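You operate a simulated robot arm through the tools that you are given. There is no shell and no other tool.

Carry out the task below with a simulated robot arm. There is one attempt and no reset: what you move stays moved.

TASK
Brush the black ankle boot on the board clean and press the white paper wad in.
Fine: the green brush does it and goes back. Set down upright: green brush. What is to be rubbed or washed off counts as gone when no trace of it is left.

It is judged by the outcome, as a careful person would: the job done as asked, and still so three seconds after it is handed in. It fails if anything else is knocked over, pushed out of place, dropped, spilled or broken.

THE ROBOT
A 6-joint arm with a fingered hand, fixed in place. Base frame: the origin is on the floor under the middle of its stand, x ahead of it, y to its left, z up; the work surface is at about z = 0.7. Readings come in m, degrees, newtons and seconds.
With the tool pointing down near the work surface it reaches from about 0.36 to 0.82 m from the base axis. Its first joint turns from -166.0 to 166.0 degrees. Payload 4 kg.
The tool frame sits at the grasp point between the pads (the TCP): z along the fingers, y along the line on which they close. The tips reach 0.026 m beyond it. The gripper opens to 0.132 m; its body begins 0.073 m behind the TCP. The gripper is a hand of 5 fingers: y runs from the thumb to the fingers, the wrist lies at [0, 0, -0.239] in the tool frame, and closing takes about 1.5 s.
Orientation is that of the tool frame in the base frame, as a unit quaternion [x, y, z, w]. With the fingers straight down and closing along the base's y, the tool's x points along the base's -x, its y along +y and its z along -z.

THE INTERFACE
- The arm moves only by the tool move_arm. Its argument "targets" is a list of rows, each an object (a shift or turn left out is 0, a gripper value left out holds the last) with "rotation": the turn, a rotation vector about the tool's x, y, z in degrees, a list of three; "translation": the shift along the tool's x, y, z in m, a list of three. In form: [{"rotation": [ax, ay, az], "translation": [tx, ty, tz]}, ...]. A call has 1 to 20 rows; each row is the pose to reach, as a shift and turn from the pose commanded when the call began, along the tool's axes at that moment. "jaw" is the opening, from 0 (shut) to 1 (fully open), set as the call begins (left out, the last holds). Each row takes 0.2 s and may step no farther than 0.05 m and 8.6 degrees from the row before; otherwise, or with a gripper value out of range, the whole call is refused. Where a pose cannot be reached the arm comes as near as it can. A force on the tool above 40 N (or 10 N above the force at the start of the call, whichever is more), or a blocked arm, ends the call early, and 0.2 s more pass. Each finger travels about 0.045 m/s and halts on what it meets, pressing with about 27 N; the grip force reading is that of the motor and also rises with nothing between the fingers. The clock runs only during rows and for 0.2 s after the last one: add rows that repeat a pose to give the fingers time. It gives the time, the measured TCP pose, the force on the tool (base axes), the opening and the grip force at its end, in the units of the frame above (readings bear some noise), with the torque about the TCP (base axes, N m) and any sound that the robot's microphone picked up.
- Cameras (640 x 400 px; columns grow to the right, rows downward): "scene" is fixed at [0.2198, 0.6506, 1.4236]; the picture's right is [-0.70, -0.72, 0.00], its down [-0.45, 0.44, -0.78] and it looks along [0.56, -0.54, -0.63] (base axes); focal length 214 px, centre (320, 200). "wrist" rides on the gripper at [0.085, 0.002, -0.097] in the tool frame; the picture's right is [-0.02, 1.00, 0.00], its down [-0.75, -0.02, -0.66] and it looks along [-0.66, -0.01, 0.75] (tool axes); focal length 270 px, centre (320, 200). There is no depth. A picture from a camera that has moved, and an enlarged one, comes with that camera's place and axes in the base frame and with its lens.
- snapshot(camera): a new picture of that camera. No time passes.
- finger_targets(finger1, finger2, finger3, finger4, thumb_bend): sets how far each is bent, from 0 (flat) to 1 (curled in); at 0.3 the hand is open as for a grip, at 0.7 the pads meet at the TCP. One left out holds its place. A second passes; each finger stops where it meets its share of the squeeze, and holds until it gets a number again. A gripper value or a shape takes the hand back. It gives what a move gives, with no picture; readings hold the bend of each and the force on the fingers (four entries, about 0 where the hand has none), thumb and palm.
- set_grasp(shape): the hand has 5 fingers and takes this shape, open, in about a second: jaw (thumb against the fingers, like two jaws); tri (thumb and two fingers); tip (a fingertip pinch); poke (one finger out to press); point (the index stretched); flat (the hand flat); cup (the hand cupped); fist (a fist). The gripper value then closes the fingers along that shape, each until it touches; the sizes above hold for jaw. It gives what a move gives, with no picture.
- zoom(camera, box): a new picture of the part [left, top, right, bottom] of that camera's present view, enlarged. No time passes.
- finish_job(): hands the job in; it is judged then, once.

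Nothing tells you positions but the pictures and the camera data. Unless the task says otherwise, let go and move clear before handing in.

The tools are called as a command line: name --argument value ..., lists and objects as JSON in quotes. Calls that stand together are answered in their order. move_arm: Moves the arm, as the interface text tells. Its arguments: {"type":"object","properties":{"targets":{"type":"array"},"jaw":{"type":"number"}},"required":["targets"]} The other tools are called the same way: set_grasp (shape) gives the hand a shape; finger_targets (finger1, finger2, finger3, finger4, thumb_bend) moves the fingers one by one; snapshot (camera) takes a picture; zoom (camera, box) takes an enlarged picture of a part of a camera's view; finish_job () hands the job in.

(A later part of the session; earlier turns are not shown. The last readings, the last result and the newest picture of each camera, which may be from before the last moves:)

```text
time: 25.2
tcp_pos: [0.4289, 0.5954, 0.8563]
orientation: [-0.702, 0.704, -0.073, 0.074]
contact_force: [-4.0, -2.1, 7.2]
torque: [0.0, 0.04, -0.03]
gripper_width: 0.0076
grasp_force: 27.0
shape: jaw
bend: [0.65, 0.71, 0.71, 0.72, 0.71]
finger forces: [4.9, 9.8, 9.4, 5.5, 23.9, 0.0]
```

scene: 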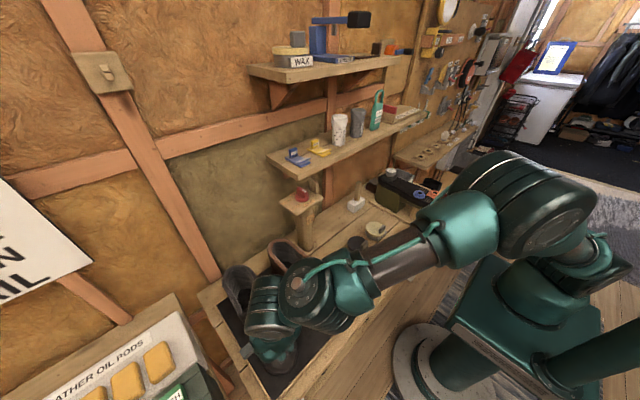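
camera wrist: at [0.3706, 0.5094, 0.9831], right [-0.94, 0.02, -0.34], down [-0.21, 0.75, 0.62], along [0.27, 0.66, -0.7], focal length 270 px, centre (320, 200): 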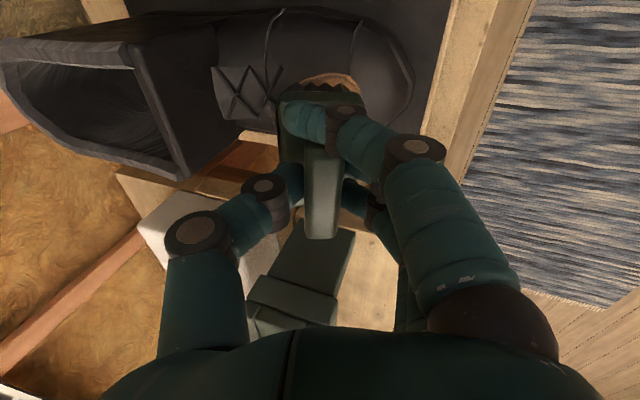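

About 7 N now. I'll do a set of strokes both along and across the patch at this depth, then lift and check progress.

move_arm --targets '[{"translation": [0, 0.006, 0]}, {"translation": [0, 0.012, 0.0005]}, {"translation": [0, 0.018, 0.001]}, {"translation": [0, 0.012, 0.0005]}, {"translation": [0, 0.006, 0]}, {"translation": [0.006, 0, 0]}, {"translation": [0.012, 0, 0.0005]}, {"translation": [0.006, 0, 0]}, {"translation": [0, 0, 0]}, {"translation": [-0.006, 0, 0]}, {"translation": [-0.012, 0, 0]}, {"translation": [-0.006, 0, 0]}, {"translation": [0, -0.006, 0]}, {"translation": [0, -0.012, -0.0005]}, {"translation": [0, -0.018, -0.001]}, {"translation": [0, -0.024, -0.0015]}, {"translation": [0, -0.018, -0.001]}, {"translation": [0, -0.012, -0.0005]}, {"translation": [0, 0, 0]}]'

move_arm --targets '[{"translation": [0, 0, -0.02]}, {"translation": [0, 0.03, -0.05]}, {"translation": [0, 0.05, -0.08]}, {"translation": [0, 0.05, -0.1]}]'

snapshot --camera "wrist"

zoom --camera "wrist" --box '[180, 20, 340, 140]'

```text
time: 29.2
tcp_pos: [0.4304, 0.5959, 0.8547]
orientation: [-0.703, 0.704, -0.073, 0.074]
contact_force: [0.9, -0.1, 6.9]
torque: [0.22, -0.06, -0.05]
gripper_width: 0.0082
grasp_force: 27.3
shape: jaw
bend: [0.65, 0.71, 0.71, 0.72, 0.72]
finger forces: [7.2, 9.7, 8.3, 7.6, 27.1, 0.0]
```

```text
time: 30.2
tcp_pos: [0.3587, 0.5945, 0.9438]
orientation: [-0.702, 0.704, -0.074, 0.074]
contact_force: [0.1, 0.7, -0.4]
torque: [-0.01, -0.01, -0.04]
gripper_width: 0.0076
grasp_force: 27.6
shape: jaw
bend: [0.65, 0.71, 0.71, 0.72, 0.71]
finger forces: [5.1, 9.2, 8.8, 7.0, 22.6, 0.0]
```

```text
taken
camera wrist: at [0.336, 0.5086, 1.0365], right [-0.98, 0.02, -0.21], down [-0.12, 0.75, 0.65], along [0.17, 0.66, -0.73], focal length 270 px, centre (320, 200)
```

wrist: 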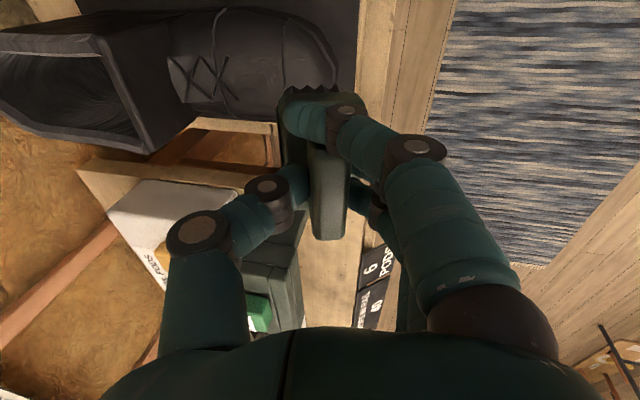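

```text
3.33 times, centred on (260, 80) of wrist
camera zoom: at [0.336, 0.5086, 1.0365], right [-0.98, 0.02, -0.21], down [-0.12, 0.75, 0.65], along [0.17, 0.66, -0.73], focal length 901 px, centre (520, 600)
```

zoom: 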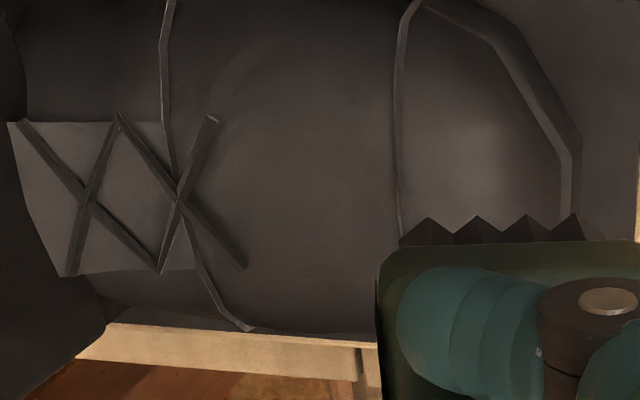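

The patch appears to be gone from this view. I'll move the hand clear and inspect the boot thoroughly with both cameras for any faint trace.

zoom --camera "wrist" --box '[200, 20, 300, 110]'

move_arm --targets '[{"translation": [0.04, 0, -0.02], "rotation": [-4, 0, 0]}, {"translation": [0.08, 0, -0.03], "rotation": [-8, 0, 0]}, {"translation": [0.12, 0, -0.03], "rotation": [-12, 0, 0]}, {"translation": [0.16, 0, -0.03], "rotation": [-12, 0, 0]}]'

zoom --camera "scene" --box '[215, 250, 345, 390]'

snapshot --camera "wrist"

```text
4.44 times, centred on (250, 65) of wrist
camera zoom: at [0.336, 0.5086, 1.0365], right [-0.98, 0.02, -0.21], down [-0.12, 0.75, 0.65], along [0.17, 0.66, -0.73], focal length 1201 px, centre (631, 800)
```

zoom: 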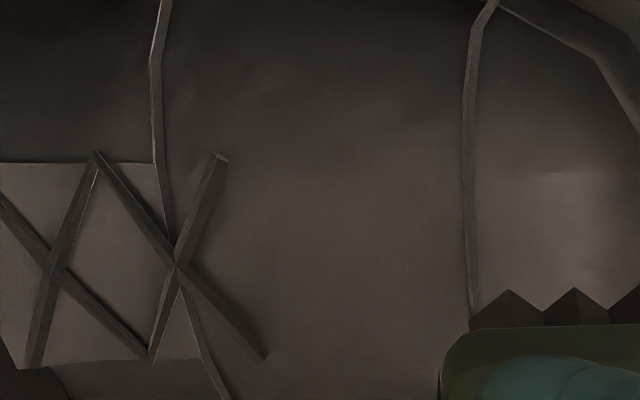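

```text
time: 31.2
tcp_pos: [0.3517, 0.4339, 0.9742]
orientation: [-0.707, 0.707, 0.0, 0.0]
contact_force: [-0.8, -0.6, -1.8]
torque: [0.02, 0.03, 0.01]
gripper_width: 0.0076
grasp_force: 26.7
shape: jaw
bend: [0.65, 0.71, 0.71, 0.72, 0.71]
finger forces: [5.0, 8.8, 8.5, 6.8, 22.2, 0.1]
```

```text
2.86 times, centred on (280, 320) of scene
camera zoom: at [0.2198, 0.6506, 1.4236], right [-0.7, -0.72, 0.0], down [-0.45, 0.44, -0.78], along [0.56, -0.54, -0.63], focal length 613 px, centre (434, -143)
```

zoom: 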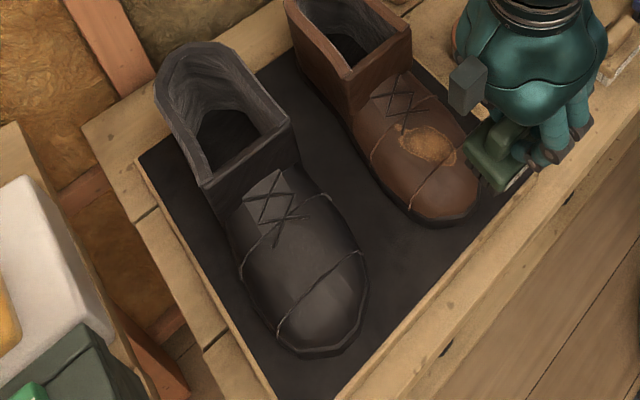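

```text
taken
camera wrist: at [0.3497, 0.3491, 1.0687], right [-1.0, 0.02, 0.0], down [0.02, 0.75, 0.66], along [0.01, 0.66, -0.75], focal length 270 px, centre (320, 200)
```

wrist: 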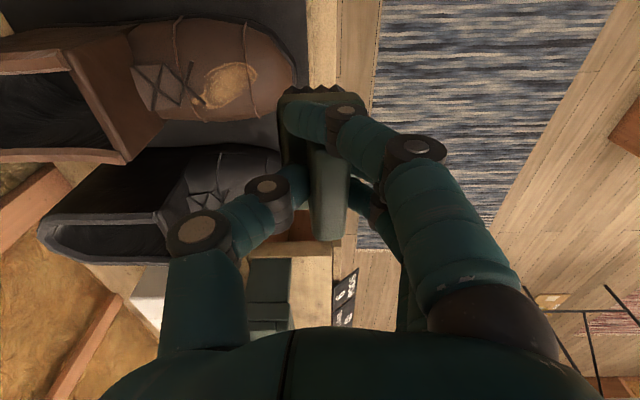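

zoom --camera "scene" --box '[255, 300, 305, 345]'

zoom --camera "scene" --box '[255, 325, 305, 385]'

```text
8.89 times, centred on (280, 322) of scene
camera zoom: at [0.2198, 0.6506, 1.4236], right [-0.7, -0.72, 0.0], down [-0.45, 0.44, -0.78], along [0.56, -0.54, -0.63], focal length 1906 px, centre (676, -889)
```

zoom: 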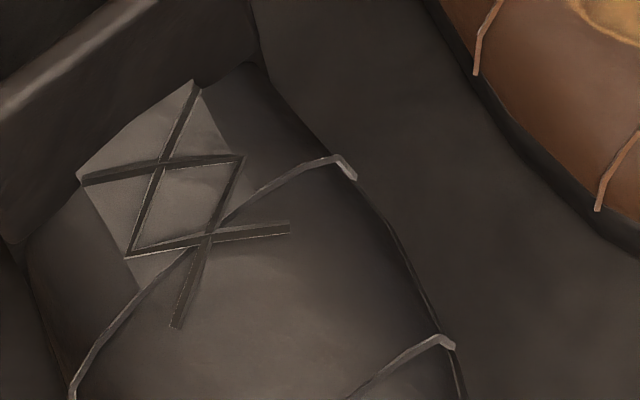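

```text
6.67 times, centred on (280, 355) of scene
camera zoom: at [0.2198, 0.6506, 1.4236], right [-0.7, -0.72, 0.0], down [-0.45, 0.44, -0.78], along [0.56, -0.54, -0.63], focal length 1430 px, centre (587, -833)
```

zoom: 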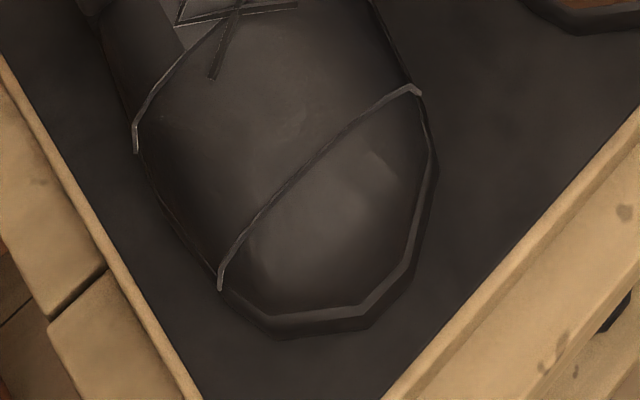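

No tan is left on the black boot and it hasn't moved. Next I check how the brush sits in the hand before returning it to its place.

zoom --camera "scene" --box '[295, 250, 365, 310]'

zoom --camera "wrist" --box '[240, 60, 420, 260]'

```text
6.67 times, centred on (330, 280) of scene
camera zoom: at [0.2198, 0.6506, 1.4236], right [-0.7, -0.72, 0.0], down [-0.45, 0.44, -0.78], along [0.56, -0.54, -0.63], focal length 1430 px, centre (253, -333)
```

zoom: 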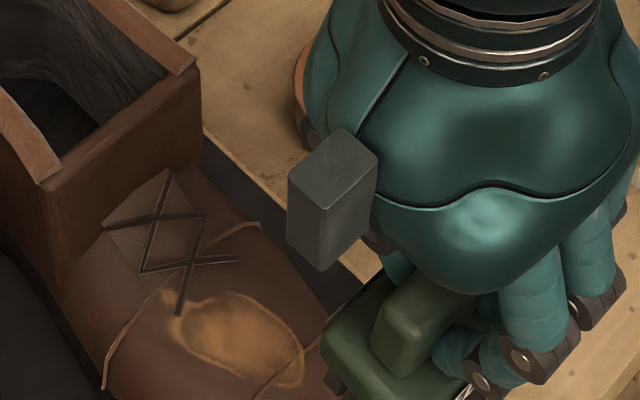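

```text
2.00 times, centred on (330, 160) of wrist
camera zoom: at [0.3497, 0.3491, 1.0687], right [-1.0, 0.02, 0.0], down [0.02, 0.75, 0.66], along [0.01, 0.66, -0.75], focal length 541 px, centre (300, 280)
```

zoom: 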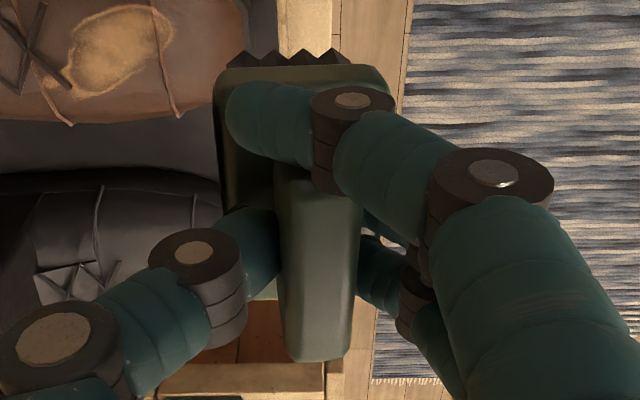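

The brush is still held squarely. I'll carry it back over its original spot at (0.389, 0.278), stopping about 3.5 cm above the bench.

move_arm --targets '[{"translation": [0.04, -0.009, 0.01]}, {"translation": [0.08, -0.018, 0.03]}, {"translation": [0.12, -0.027, 0.06]}, {"translation": [0.157, -0.0361, 0.09]}, {"translation": [0.157, -0.0361, 0.125]}, {"translation": [0.157, -0.0361, 0.16]}]'

snapshot --camera "wrist"

zoom --camera "scene" --box '[330, 240, 430, 320]'

```text
refused: row 3 steps farther than a row can; nothing moved
```

```text
taken
camera wrist: at [0.3497, 0.3491, 1.0687], right [-1.0, 0.02, 0.0], down [0.02, 0.75, 0.66], along [0.01, 0.66, -0.75], focal length 270 px, centre (320, 200)
```

wrist: 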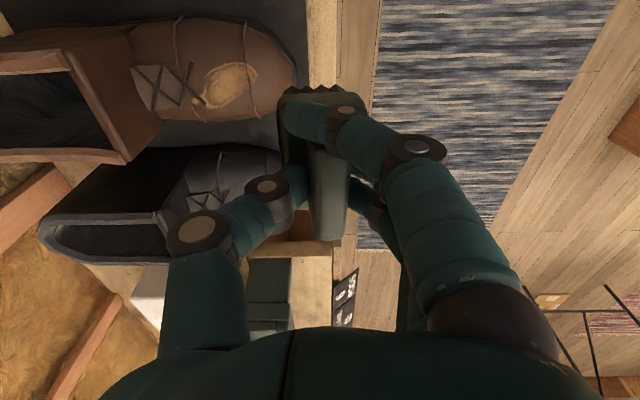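

```text
5.00 times, centred on (380, 280) of scene
camera zoom: at [0.2198, 0.6506, 1.4236], right [-0.7, -0.72, 0.0], down [-0.45, 0.44, -0.78], along [0.56, -0.54, -0.63], focal length 1072 px, centre (20, -200)
```

zoom: 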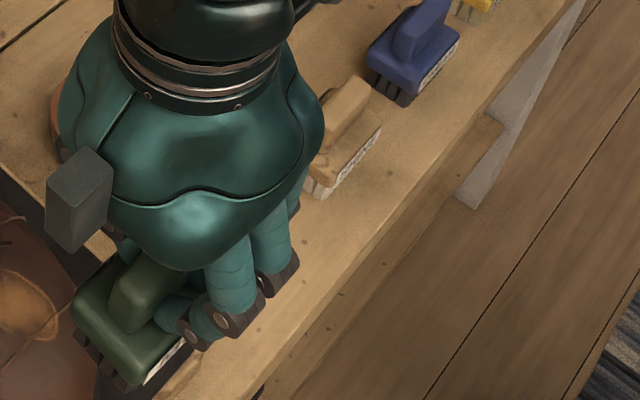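

That call was refused only because one step was slightly too long. I'll repeat it with smaller steps.

move_arm --targets '[{"translation": [0.035, -0.008, 0.005]}, {"translation": [0.07, -0.016, 0.015]}, {"translation": [0.105, -0.024, 0.035]}, {"translation": [0.135, -0.031, 0.06]}, {"translation": [0.157, -0.0361, 0.09]}, {"translation": [0.157, -0.0361, 0.125]}, {"translation": [0.157, -0.0361, 0.16]}]'

snapshot --camera "wrist"

zoom --camera "scene" --box '[340, 240, 420, 310]'

```text
time: 32.8
tcp_pos: [0.3876, 0.2785, 0.8142]
orientation: [-0.707, 0.707, 0.001, 0.0]
contact_force: [0.9, 0.9, -1.9]
torque: [0.01, 0.01, -0.01]
gripper_width: 0.0078
grasp_force: 27.3
shape: jaw
bend: [0.65, 0.71, 0.71, 0.72, 0.71]
finger forces: [4.7, 8.6, 8.4, 6.5, 21.3, 0.1]
```

```text
taken
camera wrist: at [0.3855, 0.1932, 0.9096], right [-1.0, 0.02, 0.0], down [0.02, 0.75, 0.66], along [0.01, 0.66, -0.75], focal length 270 px, centre (320, 200)
```

wrist: 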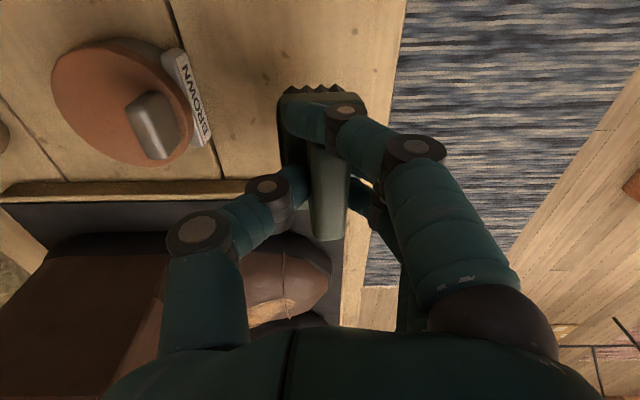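

```text
5.71 times, centred on (380, 275) of scene
camera zoom: at [0.2198, 0.6506, 1.4236], right [-0.7, -0.72, 0.0], down [-0.45, 0.44, -0.78], along [0.56, -0.54, -0.63], focal length 1226 px, centre (-23, -229)
```

zoom: 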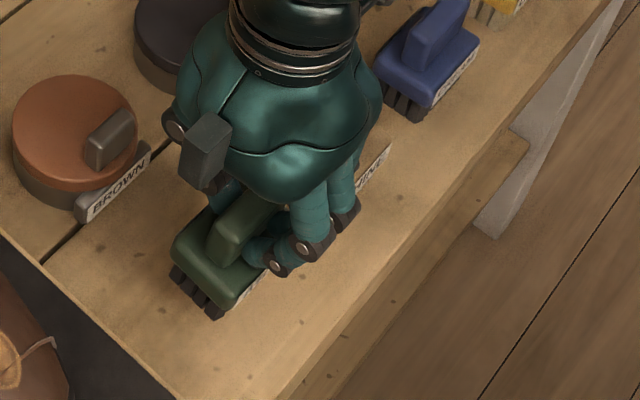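

move_arm --targets '[{"translation": [0, 0, 0.012]}, {"translation": [0, 0, 0.024]}, {"translation": [0, 0, 0.032]}, {"translation": [0, 0, 0.035]}]'

move_arm --targets '[{"translation": [0, 0, 0.001]}, {"translation": [0, 0, 0.002]}]'

zoom --camera "scene" --box '[340, 240, 420, 310]'

```text
time: 33.8
tcp_pos: [0.3888, 0.278, 0.7778]
orientation: [0.707, -0.707, 0.0, 0.0]
contact_force: [0.4, -0.2, -1.0]
torque: [-0.03, 0.01, 0.0]
gripper_width: 0.0079
grasp_force: 26.9
shape: jaw
bend: [0.65, 0.71, 0.71, 0.72, 0.71]
finger forces: [4.5, 8.6, 8.4, 6.5, 21.2, 0.0]
```

```text
time: 34.4
tcp_pos: [0.3898, 0.2789, 0.7754]
orientation: [0.707, -0.707, 0.0, -0.001]
contact_force: [0.2, 2.0, 6.4]
torque: [-0.09, 0.08, -0.03]
gripper_width: 0.0076
grasp_force: 27.0
shape: jaw
bend: [0.66, 0.71, 0.71, 0.72, 0.71]
finger forces: [3.2, 9.0, 8.5, 7.1, 23.0, 0.0]
```

```text
5.71 times, centred on (380, 275) of scene
camera zoom: at [0.2198, 0.6506, 1.4236], right [-0.7, -0.72, 0.0], down [-0.45, 0.44, -0.78], along [0.56, -0.54, -0.63], focal length 1226 px, centre (-23, -229)
```

zoom: 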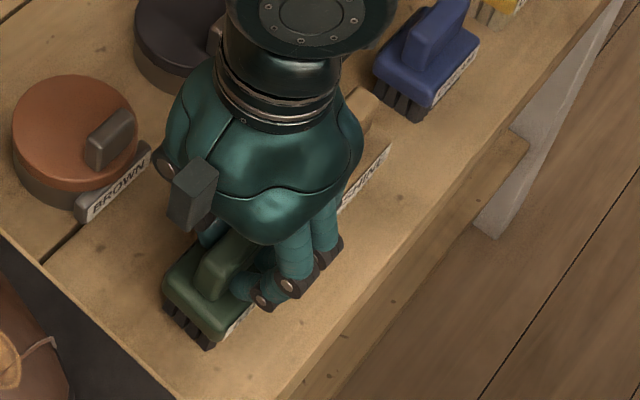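

The brush touches the bench at its original place (6 N). I'll open the hand gently and then rise.

move_arm --targets '[{"translation": [0, 0, 0]}, {"translation": [0, 0, 0]}, {"translation": [0, 0, 0]}, {"translation": [0, 0, 0]}, {"translation": [0, 0, 0]}]' --jaw 0.5

zoom --camera "scene" --box '[340, 240, 420, 310]'

snapshot --camera "wrist"

```text
time: 35.6
tcp_pos: [0.3893, 0.2793, 0.7746]
orientation: [0.707, -0.707, 0.0, 0.0]
contact_force: [-0.5, 0.4, 0.3]
torque: [0.02, -0.01, 0.01]
gripper_width: 0.0651
grasp_force: 0.0
shape: jaw
bend: [0.73, 0.73, 0.73, 0.73, 0.7]
finger forces: [0.0, 0.0, 0.1, 0.0, 0.1, 0.0]
```

```text
5.71 times, centred on (380, 275) of scene
camera zoom: at [0.2198, 0.6506, 1.4236], right [-0.7, -0.72, 0.0], down [-0.45, 0.44, -0.78], along [0.56, -0.54, -0.63], focal length 1226 px, centre (-23, -229)
```

zoom: 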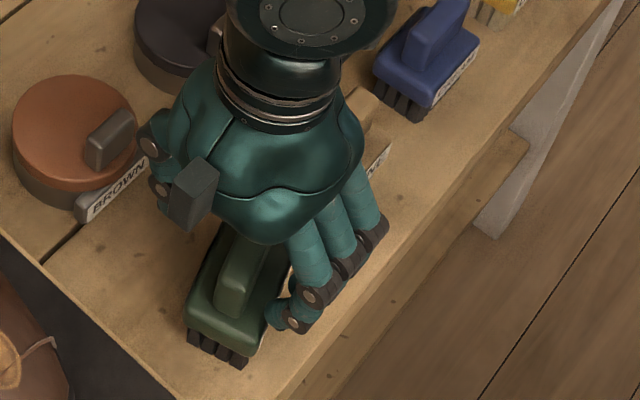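

```text
taken
camera wrist: at [0.387, 0.1931, 0.8708], right [-1.0, 0.02, 0.0], down [0.02, 0.75, 0.66], along [0.01, 0.66, -0.75], focal length 270 px, centre (320, 200)
```

wrist: 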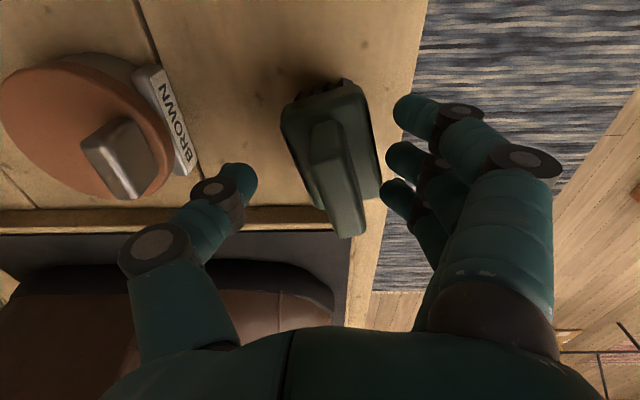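

On opening, the brush got turned by about 11° and shifted about 1 cm toward the robot. It stands upright, but I want it back squarely, so I'll rise, match its yaw and re-centre over it to take it by its block.

move_arm --targets '[{"translation": [0, 0, -0.01]}, {"translation": [0, 0, -0.02]}, {"translation": [0, 0, -0.0264]}, {"translation": [-0.0005, 0.005, -0.0264], "rotation": [0, 0, -5.5]}, {"translation": [-0.001, 0.01, -0.0264], "rotation": [0, 0, -11]}, {"translation": [-0.001, 0.01, -0.0264], "rotation": [0, 0, -11]}]'

snapshot --camera "wrist"

zoom --camera "scene" --box '[340, 240, 420, 310]'

```text
time: 37.0
tcp_pos: [0.3805, 0.279, 0.8002]
orientation: [0.772, -0.636, 0.0, 0.0]
contact_force: [0.4, -1.0, 0.3]
torque: [0.03, 0.01, -0.01]
gripper_width: 0.0652
grasp_force: 0.0
shape: jaw
bend: [0.73, 0.73, 0.73, 0.73, 0.7]
finger forces: [0.0, 0.0, 0.0, 0.1, 0.0, 0.0]
```

```text
taken
camera wrist: at [0.3937, 0.194, 0.8957], right [-0.99, -0.17, 0.0], down [-0.13, 0.74, 0.66], along [-0.11, 0.65, -0.75], focal length 270 px, centre (320, 200)
```

wrist: 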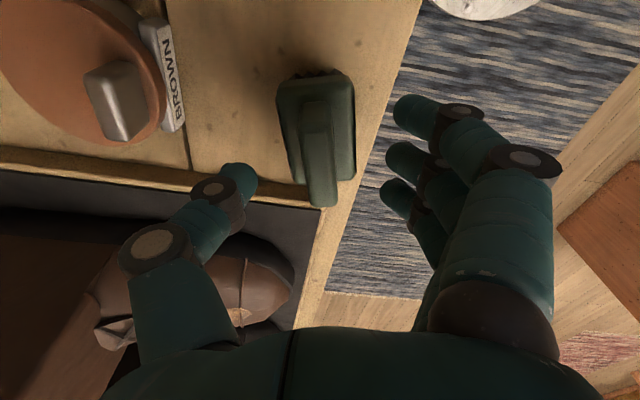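

```text
5.71 times, centred on (380, 275) of scene
camera zoom: at [0.2198, 0.6506, 1.4236], right [-0.7, -0.72, 0.0], down [-0.45, 0.44, -0.78], along [0.56, -0.54, -0.63], focal length 1226 px, centre (-23, -229)
```

zoom: 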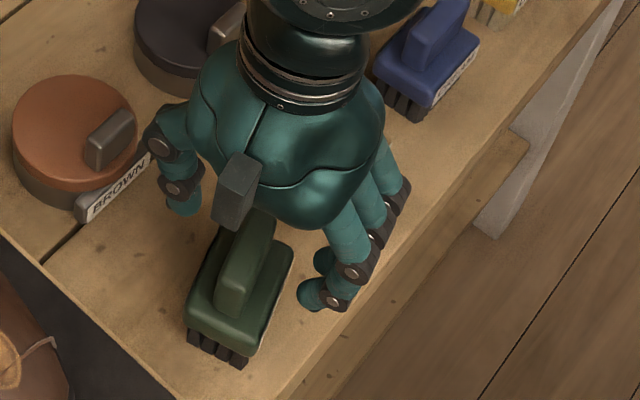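

The brush is still turned about 5–6° more than the hand. I'll add that yaw, then lower around the block.

move_arm --targets '[{"translation": [0, 0.0015, 0], "rotation": [0, 0, -5.5]}, {"translation": [0, 0.0015, 0.01], "rotation": [0, 0, -5.5]}]' --jaw 0.62

snapshot --camera "wrist"

```text
time: 37.6
tcp_pos: [0.3768, 0.2784, 0.7911]
orientation: [0.801, -0.598, 0.001, 0.0]
contact_force: [0.2, 0.3, -0.2]
torque: [-0.02, 0.0, -0.01]
gripper_width: 0.0813
grasp_force: 0.1
shape: jaw
bend: [0.71, 0.71, 0.71, 0.71, 0.68]
finger forces: [0.0, 0.0, 0.0, 0.0, 0.0, 0.0]
```

```text
taken
camera wrist: at [0.3992, 0.1957, 0.8861], right [-0.96, -0.26, 0.0], down [-0.2, 0.73, 0.66], along [-0.17, 0.64, -0.75], focal length 270 px, centre (320, 200)
```

wrist: 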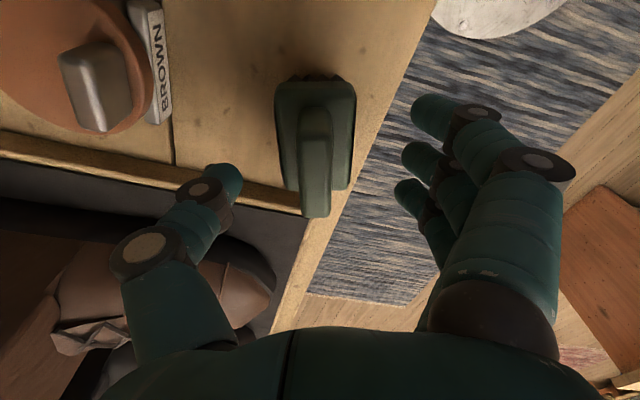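

move_arm --targets '[{"translation": [0, -0.002, 0.01]}, {"translation": [0, -0.002, 0.02]}, {"translation": [0, -0.002, 0.03]}, {"translation": [0, -0.002, 0.038]}]'

snapshot --camera "wrist"

zoom --camera "scene" --box '[340, 240, 420, 310]'

```text
time: 38.6
tcp_pos: [0.3794, 0.2789, 0.7526]
orientation: [0.801, -0.599, 0.0, 0.0]
contact_force: [0.1, 0.1, -0.5]
torque: [-0.01, 0.0, 0.01]
gripper_width: 0.0813
grasp_force: 0.0
shape: jaw
bend: [0.71, 0.71, 0.71, 0.71, 0.68]
finger forces: [0.0, 0.0, 0.0, 0.1, 0.0, 0.0]
```

```text
taken
camera wrist: at [0.4012, 0.1969, 0.848], right [-0.96, -0.26, 0.0], down [-0.2, 0.73, 0.66], along [-0.17, 0.64, -0.75], focal length 270 px, centre (320, 200)
```

wrist: 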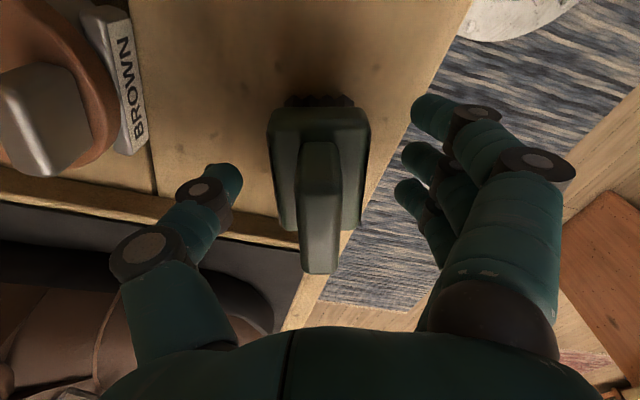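

```text
5.71 times, centred on (380, 275) of scene
camera zoom: at [0.2198, 0.6506, 1.4236], right [-0.7, -0.72, 0.0], down [-0.45, 0.44, -0.78], along [0.56, -0.54, -0.63], focal length 1226 px, centre (-23, -229)
```

zoom: 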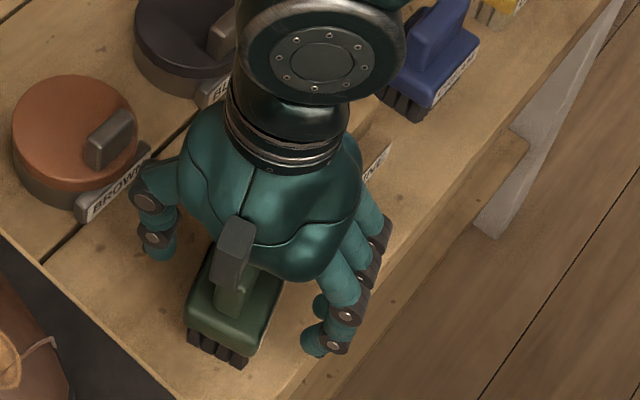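

The hand straddles the block squarely. I'll close on the block's sides.

move_arm --targets '[{"translation": [0, 0, 0]}, {"translation": [0, 0, 0]}, {"translation": [0, 0, 0]}, {"translation": [0, 0, 0]}, {"translation": [0, 0, 0]}, {"translation": [0, 0, 0]}]' --jaw 0.0

snapshot --camera "wrist"

zoom --camera "scene" --box '[340, 240, 420, 310]'

```text
time: 40.0
tcp_pos: [0.38, 0.2802, 0.7526]
orientation: [0.801, -0.599, 0.0, 0.0]
contact_force: [-0.1, 0.4, -0.1]
torque: [-0.03, -0.05, 0.02]
gripper_width: 0.0394
grasp_force: 26.9
shape: jaw
bend: [0.73, 0.73, 0.73, 0.73, 0.7]
finger forces: [6.0, 6.1, 6.1, 6.1, 24.3, 0.0]
```

```text
taken
camera wrist: at [0.4013, 0.197, 0.8482], right [-0.96, -0.26, 0.0], down [-0.2, 0.73, 0.66], along [-0.17, 0.64, -0.75], focal length 270 px, centre (320, 200)
```

wrist: 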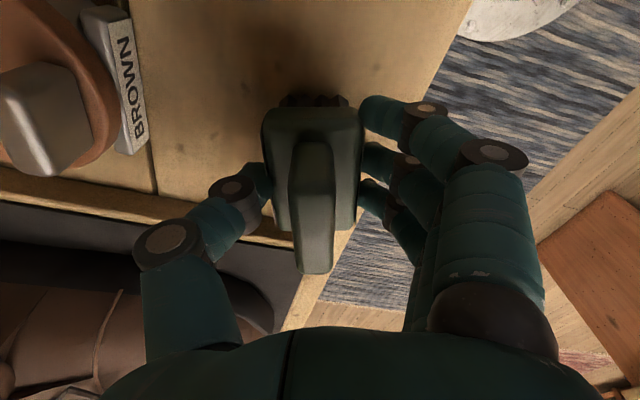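

```text
5.71 times, centred on (380, 275) of scene
camera zoom: at [0.2198, 0.6506, 1.4236], right [-0.7, -0.72, 0.0], down [-0.45, 0.44, -0.78], along [0.56, -0.54, -0.63], focal length 1226 px, centre (-23, -229)
```

zoom: 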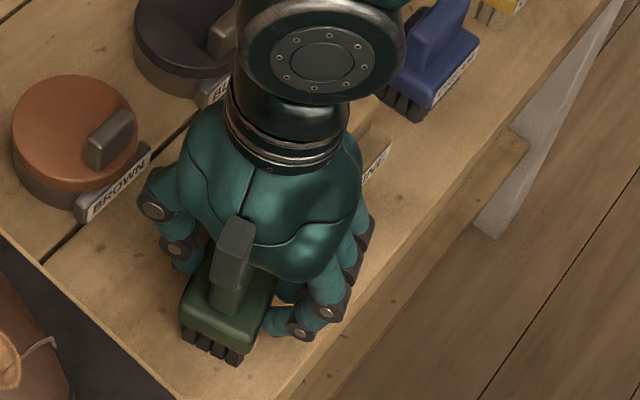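

All four fingers and the thumb hold the block evenly. I'll lift 4 mm, turn it back 16.5°, shift it 7 mm to its original spot and lower again.

move_arm --targets '[{"translation": [0, 0, -0.004]}, {"translation": [0.0, 0, -0.005]}, {"translation": [0.001, -0.0033, -0.005], "rotation": [0, 0, 8.25]}, {"translation": [0.002, -0.0067, -0.005], "rotation": [0, 0, 16.5]}, {"translation": [0.002, -0.0067, -0.005], "rotation": [0, 0, 16.5]}]'

snapshot --camera "wrist"

zoom --camera "scene" --box '[340, 240, 420, 310]'

```text
time: 41.2
tcp_pos: [0.3862, 0.2815, 0.757]
orientation: [-0.707, 0.708, 0.0, 0.0]
contact_force: [1.1, -0.5, -1.5]
torque: [0.0, 0.03, -0.04]
gripper_width: 0.039
grasp_force: 26.8
shape: jaw
bend: [0.73, 0.73, 0.73, 0.73, 0.7]
finger forces: [6.0, 6.1, 6.1, 6.2, 24.5, 0.1]
```

```text
taken
camera wrist: at [0.3838, 0.194, 0.853], right [-1.0, 0.02, 0.0], down [0.02, 0.75, 0.66], along [0.01, 0.66, -0.75], focal length 270 px, centre (320, 200)
```

wrist: 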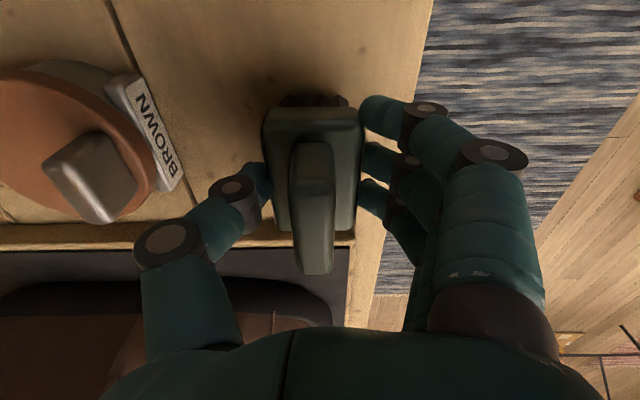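

```text
5.71 times, centred on (380, 275) of scene
camera zoom: at [0.2198, 0.6506, 1.4236], right [-0.7, -0.72, 0.0], down [-0.45, 0.44, -0.78], along [0.56, -0.54, -0.63], focal length 1226 px, centre (-23, -229)
```

zoom: 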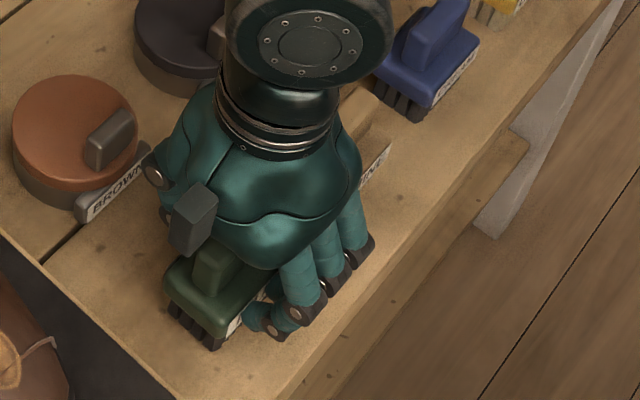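

move_arm --targets '[{"translation": [0, -0.001, 0.003]}, {"translation": [0, -0.002, 0.004]}, {"translation": [0, -0.002, 0.005]}]'

zoom --camera "scene" --box '[340, 240, 420, 310]'

```text
time: 42.0
tcp_pos: [0.3879, 0.2802, 0.7531]
orientation: [0.707, -0.707, -0.001, 0.001]
contact_force: [0.7, 0.9, -1.4]
torque: [-0.02, -0.01, -0.01]
gripper_width: 0.0392
grasp_force: 27.5
shape: jaw
bend: [0.73, 0.73, 0.73, 0.73, 0.7]
finger forces: [6.0, 6.2, 6.1, 6.1, 24.4, 0.0]
```

```text
5.71 times, centred on (380, 275) of scene
camera zoom: at [0.2198, 0.6506, 1.4236], right [-0.7, -0.72, 0.0], down [-0.45, 0.44, -0.78], along [0.56, -0.54, -0.63], focal length 1226 px, centre (-23, -229)
```

zoom: 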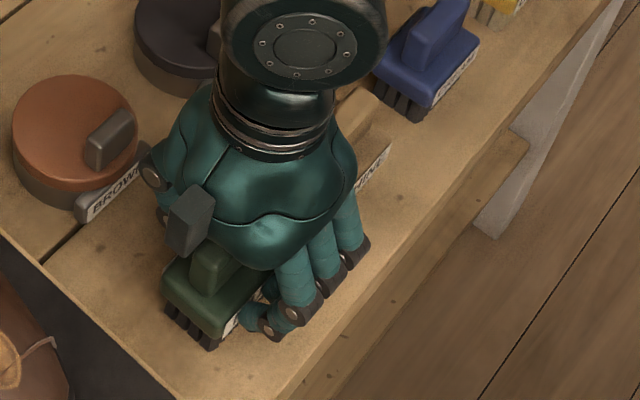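

move_arm --targets '[{"translation": [0, 0, 0.001]}, {"translation": [0, 0, 0.001]}]'

move_arm --targets '[{"translation": [0, 0, 0]}, {"translation": [0, 0, 0]}, {"translation": [0, 0, 0]}, {"translation": [0, 0, 0]}]' --jaw 0.6

zoom --camera "scene" --box '[340, 240, 420, 310]'

snapshot --camera "wrist"

```text
time: 42.6
tcp_pos: [0.3884, 0.2791, 0.7525]
orientation: [-0.707, 0.707, 0.0, 0.0]
contact_force: [-0.2, -0.4, -1.5]
torque: [0.0, 0.02, 0.01]
gripper_width: 0.0394
grasp_force: 27.0
shape: jaw
bend: [0.73, 0.73, 0.73, 0.73, 0.7]
finger forces: [5.9, 6.1, 6.1, 6.2, 24.4, 0.0]
```

```text
time: 43.6
tcp_pos: [0.3896, 0.2799, 0.752]
orientation: [-0.707, 0.707, 0.0, 0.0]
contact_force: [0.6, 0.7, 0.0]
torque: [0.03, -0.03, 0.01]
gripper_width: 0.0788
grasp_force: 0.0
shape: jaw
bend: [0.71, 0.71, 0.71, 0.71, 0.69]
finger forces: [0.0, 0.0, 0.0, 0.0, 0.0, 0.0]
```

```text
5.71 times, centred on (380, 275) of scene
camera zoom: at [0.2198, 0.6506, 1.4236], right [-0.7, -0.72, 0.0], down [-0.45, 0.44, -0.78], along [0.56, -0.54, -0.63], focal length 1226 px, centre (-23, -229)
```

zoom: 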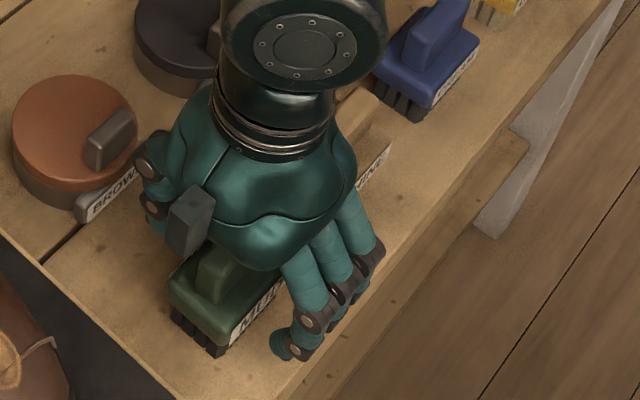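

```text
taken
camera wrist: at [0.3859, 0.1936, 0.8486], right [-1.0, 0.02, 0.0], down [0.02, 0.75, 0.66], along [0.01, 0.66, -0.75], focal length 270 px, centre (320, 200)
```

wrist: 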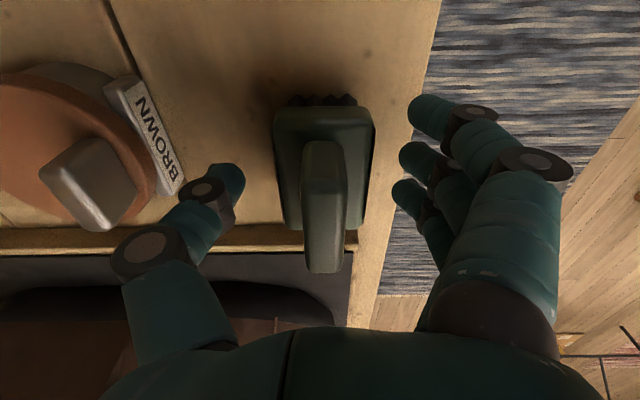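

The brush now stands upright and square within about 3 mm of its original spot. I'll rise straight up, clear of it, and check it.

move_arm --targets '[{"translation": [0, 0, -0.01]}, {"translation": [0, 0, -0.03]}, {"translation": [0, 0, -0.06]}, {"translation": [0, 0, -0.1]}, {"translation": [0, 0, -0.15]}, {"translation": [0, 0, -0.2]}]'

zoom --camera "scene" --box '[330, 260, 400, 310]'

zoom --camera "wrist" --box '[220, 0, 420, 150]'

```text
time: 45.0
tcp_pos: [0.3899, 0.2814, 0.9503]
orientation: [-0.707, 0.707, 0.0, 0.0]
contact_force: [-0.3, -0.2, 0.6]
torque: [0.01, 0.0, -0.01]
gripper_width: 0.0786
grasp_force: 0.1
shape: jaw
bend: [0.71, 0.71, 0.71, 0.71, 0.69]
finger forces: [0.0, 0.1, 0.0, 0.1, 0.0, 0.0]
```

```text
8.00 times, centred on (365, 285) of scene
camera zoom: at [0.2198, 0.6506, 1.4236], right [-0.7, -0.72, 0.0], down [-0.45, 0.44, -0.78], along [0.56, -0.54, -0.63], focal length 1716 px, centre (-40, -480)
```

zoom: 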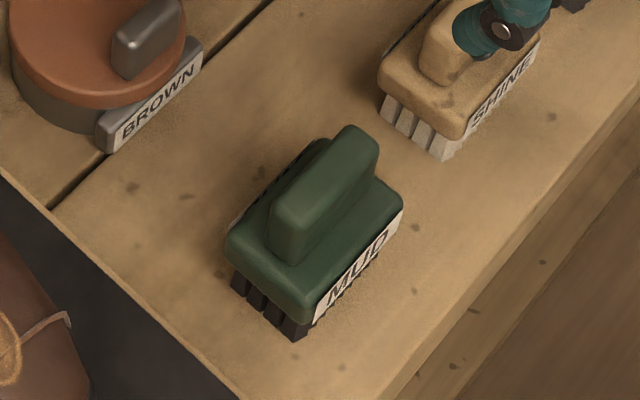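

```text
2.67 times, centred on (320, 75) of wrist
camera zoom: at [0.3873, 0.1951, 1.0468], right [-1.0, 0.02, 0.0], down [0.02, 0.75, 0.66], along [0.01, 0.66, -0.75], focal length 721 px, centre (320, 533)
```

zoom: 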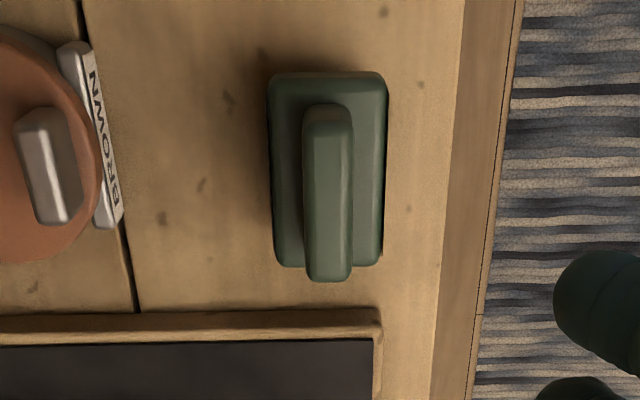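

The brush is back in place, upright and square. Next I turn the hand back and move up in front of the shelf to look at the white paper wad.

move_arm --targets '[{"translation": [0.0164, -0.001, -0.0273], "rotation": [0, 0, 8.18]}, {"translation": [0.0327, -0.002, -0.0545], "rotation": [0, 0, 16.36]}, {"translation": [0.0491, -0.003, -0.0818], "rotation": [0, 0, 24.55]}, {"translation": [0.0655, -0.004, -0.1091], "rotation": [0, 0, 32.7]}, {"translation": [0.0818, -0.005, -0.1364], "rotation": [0, 0, 40.9]}, {"translation": [0.0982, -0.006, -0.1636], "rotation": [0, 0, 49.1]}, {"translation": [0.1145, -0.007, -0.1909], "rotation": [0, 0, 57.3]}, {"translation": [0.1309, -0.008, -0.2182], "rotation": [0, 0, 65.5]}, {"translation": [0.1473, -0.009, -0.2455], "rotation": [0, 0, 73.6]}, {"translation": [0.1636, -0.01, -0.2727], "rotation": [0, 0, 81.8]}, {"translation": [0.18, -0.011, -0.3], "rotation": [0, 0, 90]}]'

move_arm --targets '[{"rotation": [0, -8, 0]}, {"rotation": [0, -16, 0]}, {"rotation": [0, -24, 0]}, {"rotation": [0, -32, 0]}, {"rotation": [0, -40, 0]}, {"rotation": [0, -45, 0]}]'

snapshot --camera "wrist"

snapshot --camera "scene"

```text
time: 47.4
tcp_pos: [0.3986, 0.098, 1.2522]
orientation: [0.001, 1.0, 0.0, 0.001]
contact_force: [0.1, 0.1, -0.4]
torque: [0.04, 0.0, -0.03]
gripper_width: 0.0786
grasp_force: 0.0
shape: jaw
bend: [0.71, 0.71, 0.71, 0.71, 0.69]
finger forces: [0.0, 0.1, 0.0, 0.1, 0.1, 0.0]
```

```text
time: 48.8
tcp_pos: [0.399, 0.1001, 1.2519]
orientation: [0.0, 0.924, 0.0, 0.383]
contact_force: [-0.9, -0.2, -0.8]
torque: [-0.01, 0.01, 0.0]
gripper_width: 0.0788
grasp_force: 0.1
shape: jaw
bend: [0.71, 0.71, 0.71, 0.71, 0.69]
finger forces: [0.0, 0.0, 0.0, 0.0, 0.0, 0.1]
```

```text
taken
camera wrist: at [0.2712, 0.1003, 1.2585], right [0.01, 1.0, 0.01], down [0.07, -0.02, 1.0], along [1.0, -0.01, -0.07], focal length 270 px, centre (320, 200)
```

wrist: 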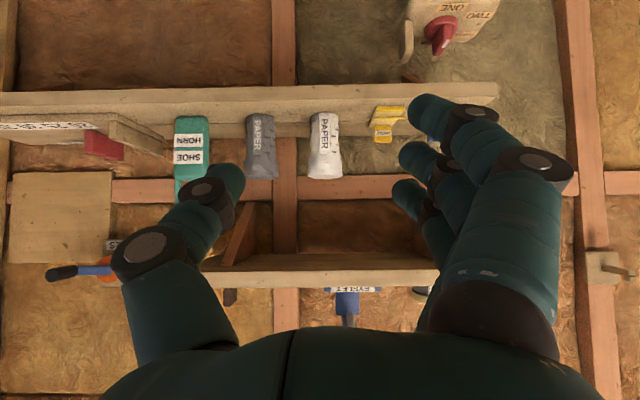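

```text
taken
```

scene: 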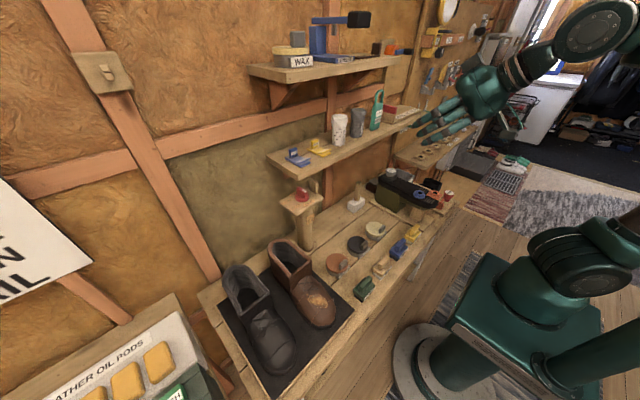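

zoom --camera "scene" --box '[240, 10, 440, 170]'

zoom --camera "wrist" --box '[220, 60, 440, 220]'

zoom --camera "wrist" --box '[180, 180, 460, 360]'

```text
2.50 times, centred on (340, 90) of scene
camera zoom: at [0.2198, 0.6506, 1.4236], right [-0.7, -0.72, 0.0], down [-0.45, 0.44, -0.78], along [0.56, -0.54, -0.63], focal length 536 px, centre (270, 475)
```

zoom: 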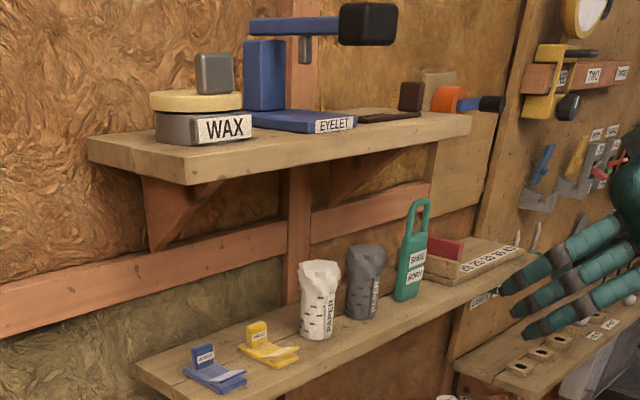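

```text
2.50 times, centred on (330, 140) of wrist
camera zoom: at [0.2712, 0.1003, 1.2585], right [0.01, 1.0, 0.01], down [0.07, -0.02, 1.0], along [1.0, -0.01, -0.07], focal length 676 px, centre (295, 350)
```

zoom: 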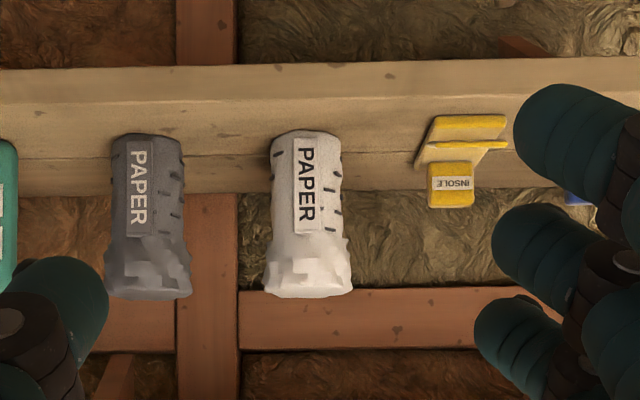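

```text
2.22 times, centred on (320, 270) of wrist
camera zoom: at [0.2712, 0.1003, 1.2585], right [0.01, 1.0, 0.01], down [0.07, -0.02, 1.0], along [1.0, -0.01, -0.07], focal length 601 px, centre (320, 44)
```

zoom: 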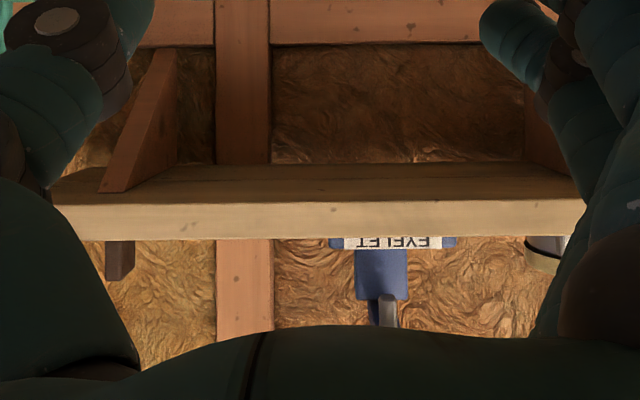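

The white wad stands at about (0.688, 0.105), z 1.10 to 1.20, about 0.045–0.055 thick, with the upper shelf's front edge at x 0.717, z 1.33. I'll look at the three-finger shape in free space since it suits a round wad.

set_grasp --shape "tri"

snapshot --camera "wrist"

zoom --camera "scene" --box '[400, 40, 540, 170]'

```text
time: 49.7
tcp_pos: [0.3998, 0.1008, 1.2509]
orientation: [0.001, 0.924, -0.001, 0.383]
contact_force: [0.8, 0.6, -0.1]
torque: [0.0, 0.01, 0.01]
gripper_width: 0.1317
grasp_force: 0.0
shape: tri
bend: [0.0, 0.3, 0.3, 0.0, 0.3]
finger forces: [0.0, 0.0, 0.1, 0.0, 0.0, 0.0]
```

```text
taken
camera wrist: at [0.2713, 0.1002, 1.2589], right [0.02, 1.0, 0.02], down [0.07, -0.02, 1.0], along [1.0, -0.01, -0.07], focal length 270 px, centre (320, 200)
```

wrist: 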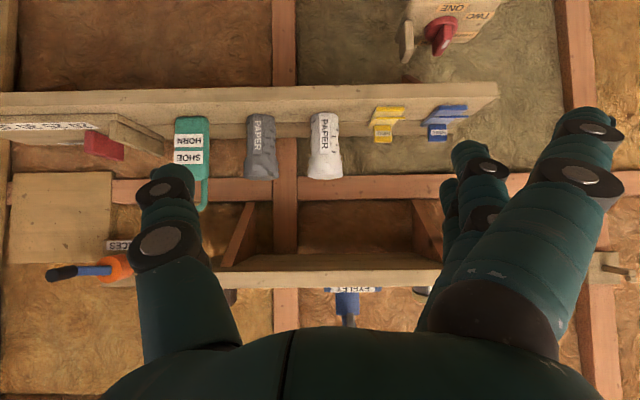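

```text
3.08 times, centred on (470, 105) of scene
camera zoom: at [0.2198, 0.6506, 1.4236], right [-0.7, -0.72, 0.0], down [-0.45, 0.44, -0.78], along [0.56, -0.54, -0.63], focal length 660 px, centre (-142, 492)
```

zoom: 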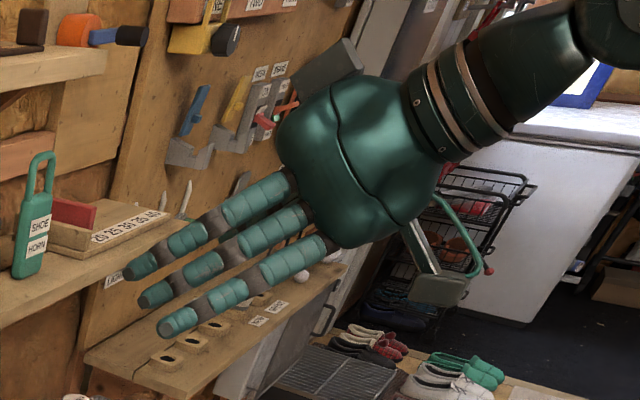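

The three-finger shape leaves two fingers sticking out towards the insoles, so I'll use the jaw shape, partly closed, and move to a pre-approach point in front of the wad.

set_grasp --shape "jaw"

move_arm --targets '[{"translation": [-0.0288, 0.001, 0.0262]}, {"translation": [-0.0576, 0.002, 0.0524]}, {"translation": [-0.0863, 0.003, 0.0787]}, {"translation": [-0.1151, 0.0045, 0.1049]}, {"translation": [-0.1439, 0.0055, 0.1311]}, {"translation": [-0.1439, 0.0055, 0.1311]}]' --jaw 0.6

snapshot --camera "wrist"

zoom --camera "scene" --box '[260, 40, 460, 200]'

```text
time: 50.6
tcp_pos: [0.4004, 0.0994, 1.2517]
orientation: [0.001, 0.924, -0.001, 0.383]
contact_force: [-0.2, 0.4, -0.2]
torque: [0.05, -0.02, -0.02]
gripper_width: 0.1318
grasp_force: 0.1
shape: jaw
bend: [0.3, 0.3, 0.3, 0.3, 0.3]
finger forces: [0.0, 0.0, 0.1, 0.0, 0.0, 0.1]
```

```text
time: 52.0
tcp_pos: [0.5961, 0.1047, 1.2601]
orientation: [0.001, 0.924, 0.0, 0.382]
contact_force: [0.0, 0.4, -0.3]
torque: [0.01, 0.0, 0.0]
gripper_width: 0.0799
grasp_force: 0.0
shape: jaw
bend: [0.71, 0.71, 0.71, 0.71, 0.69]
finger forces: [0.0, 0.1, 0.1, 0.1, 0.0, 0.2]
```

```text
taken
camera wrist: at [0.4667, 0.1051, 1.2673], right [0.02, 1.0, 0.01], down [0.07, -0.02, 1.0], along [1.0, -0.01, -0.07], focal length 270 px, centre (320, 200)
```

wrist: 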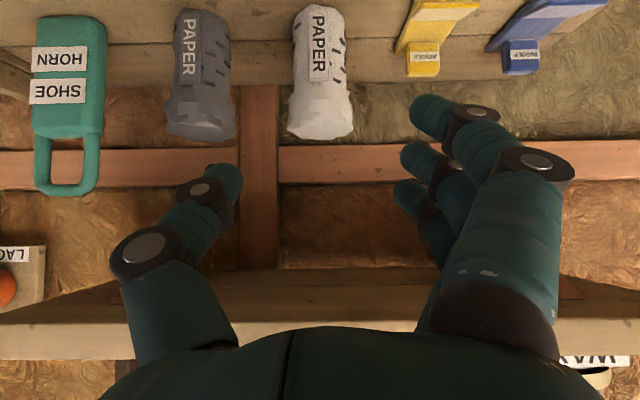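

```text
2.50 times, centred on (360, 120) of scene
camera zoom: at [0.2198, 0.6506, 1.4236], right [-0.7, -0.72, 0.0], down [-0.45, 0.44, -0.78], along [0.56, -0.54, -0.63], focal length 536 px, centre (220, 400)
```

zoom: 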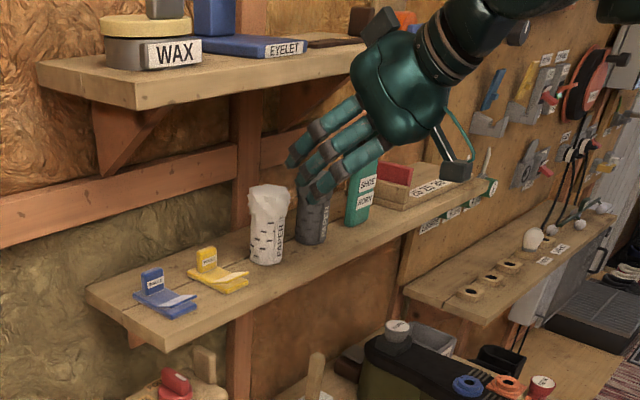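

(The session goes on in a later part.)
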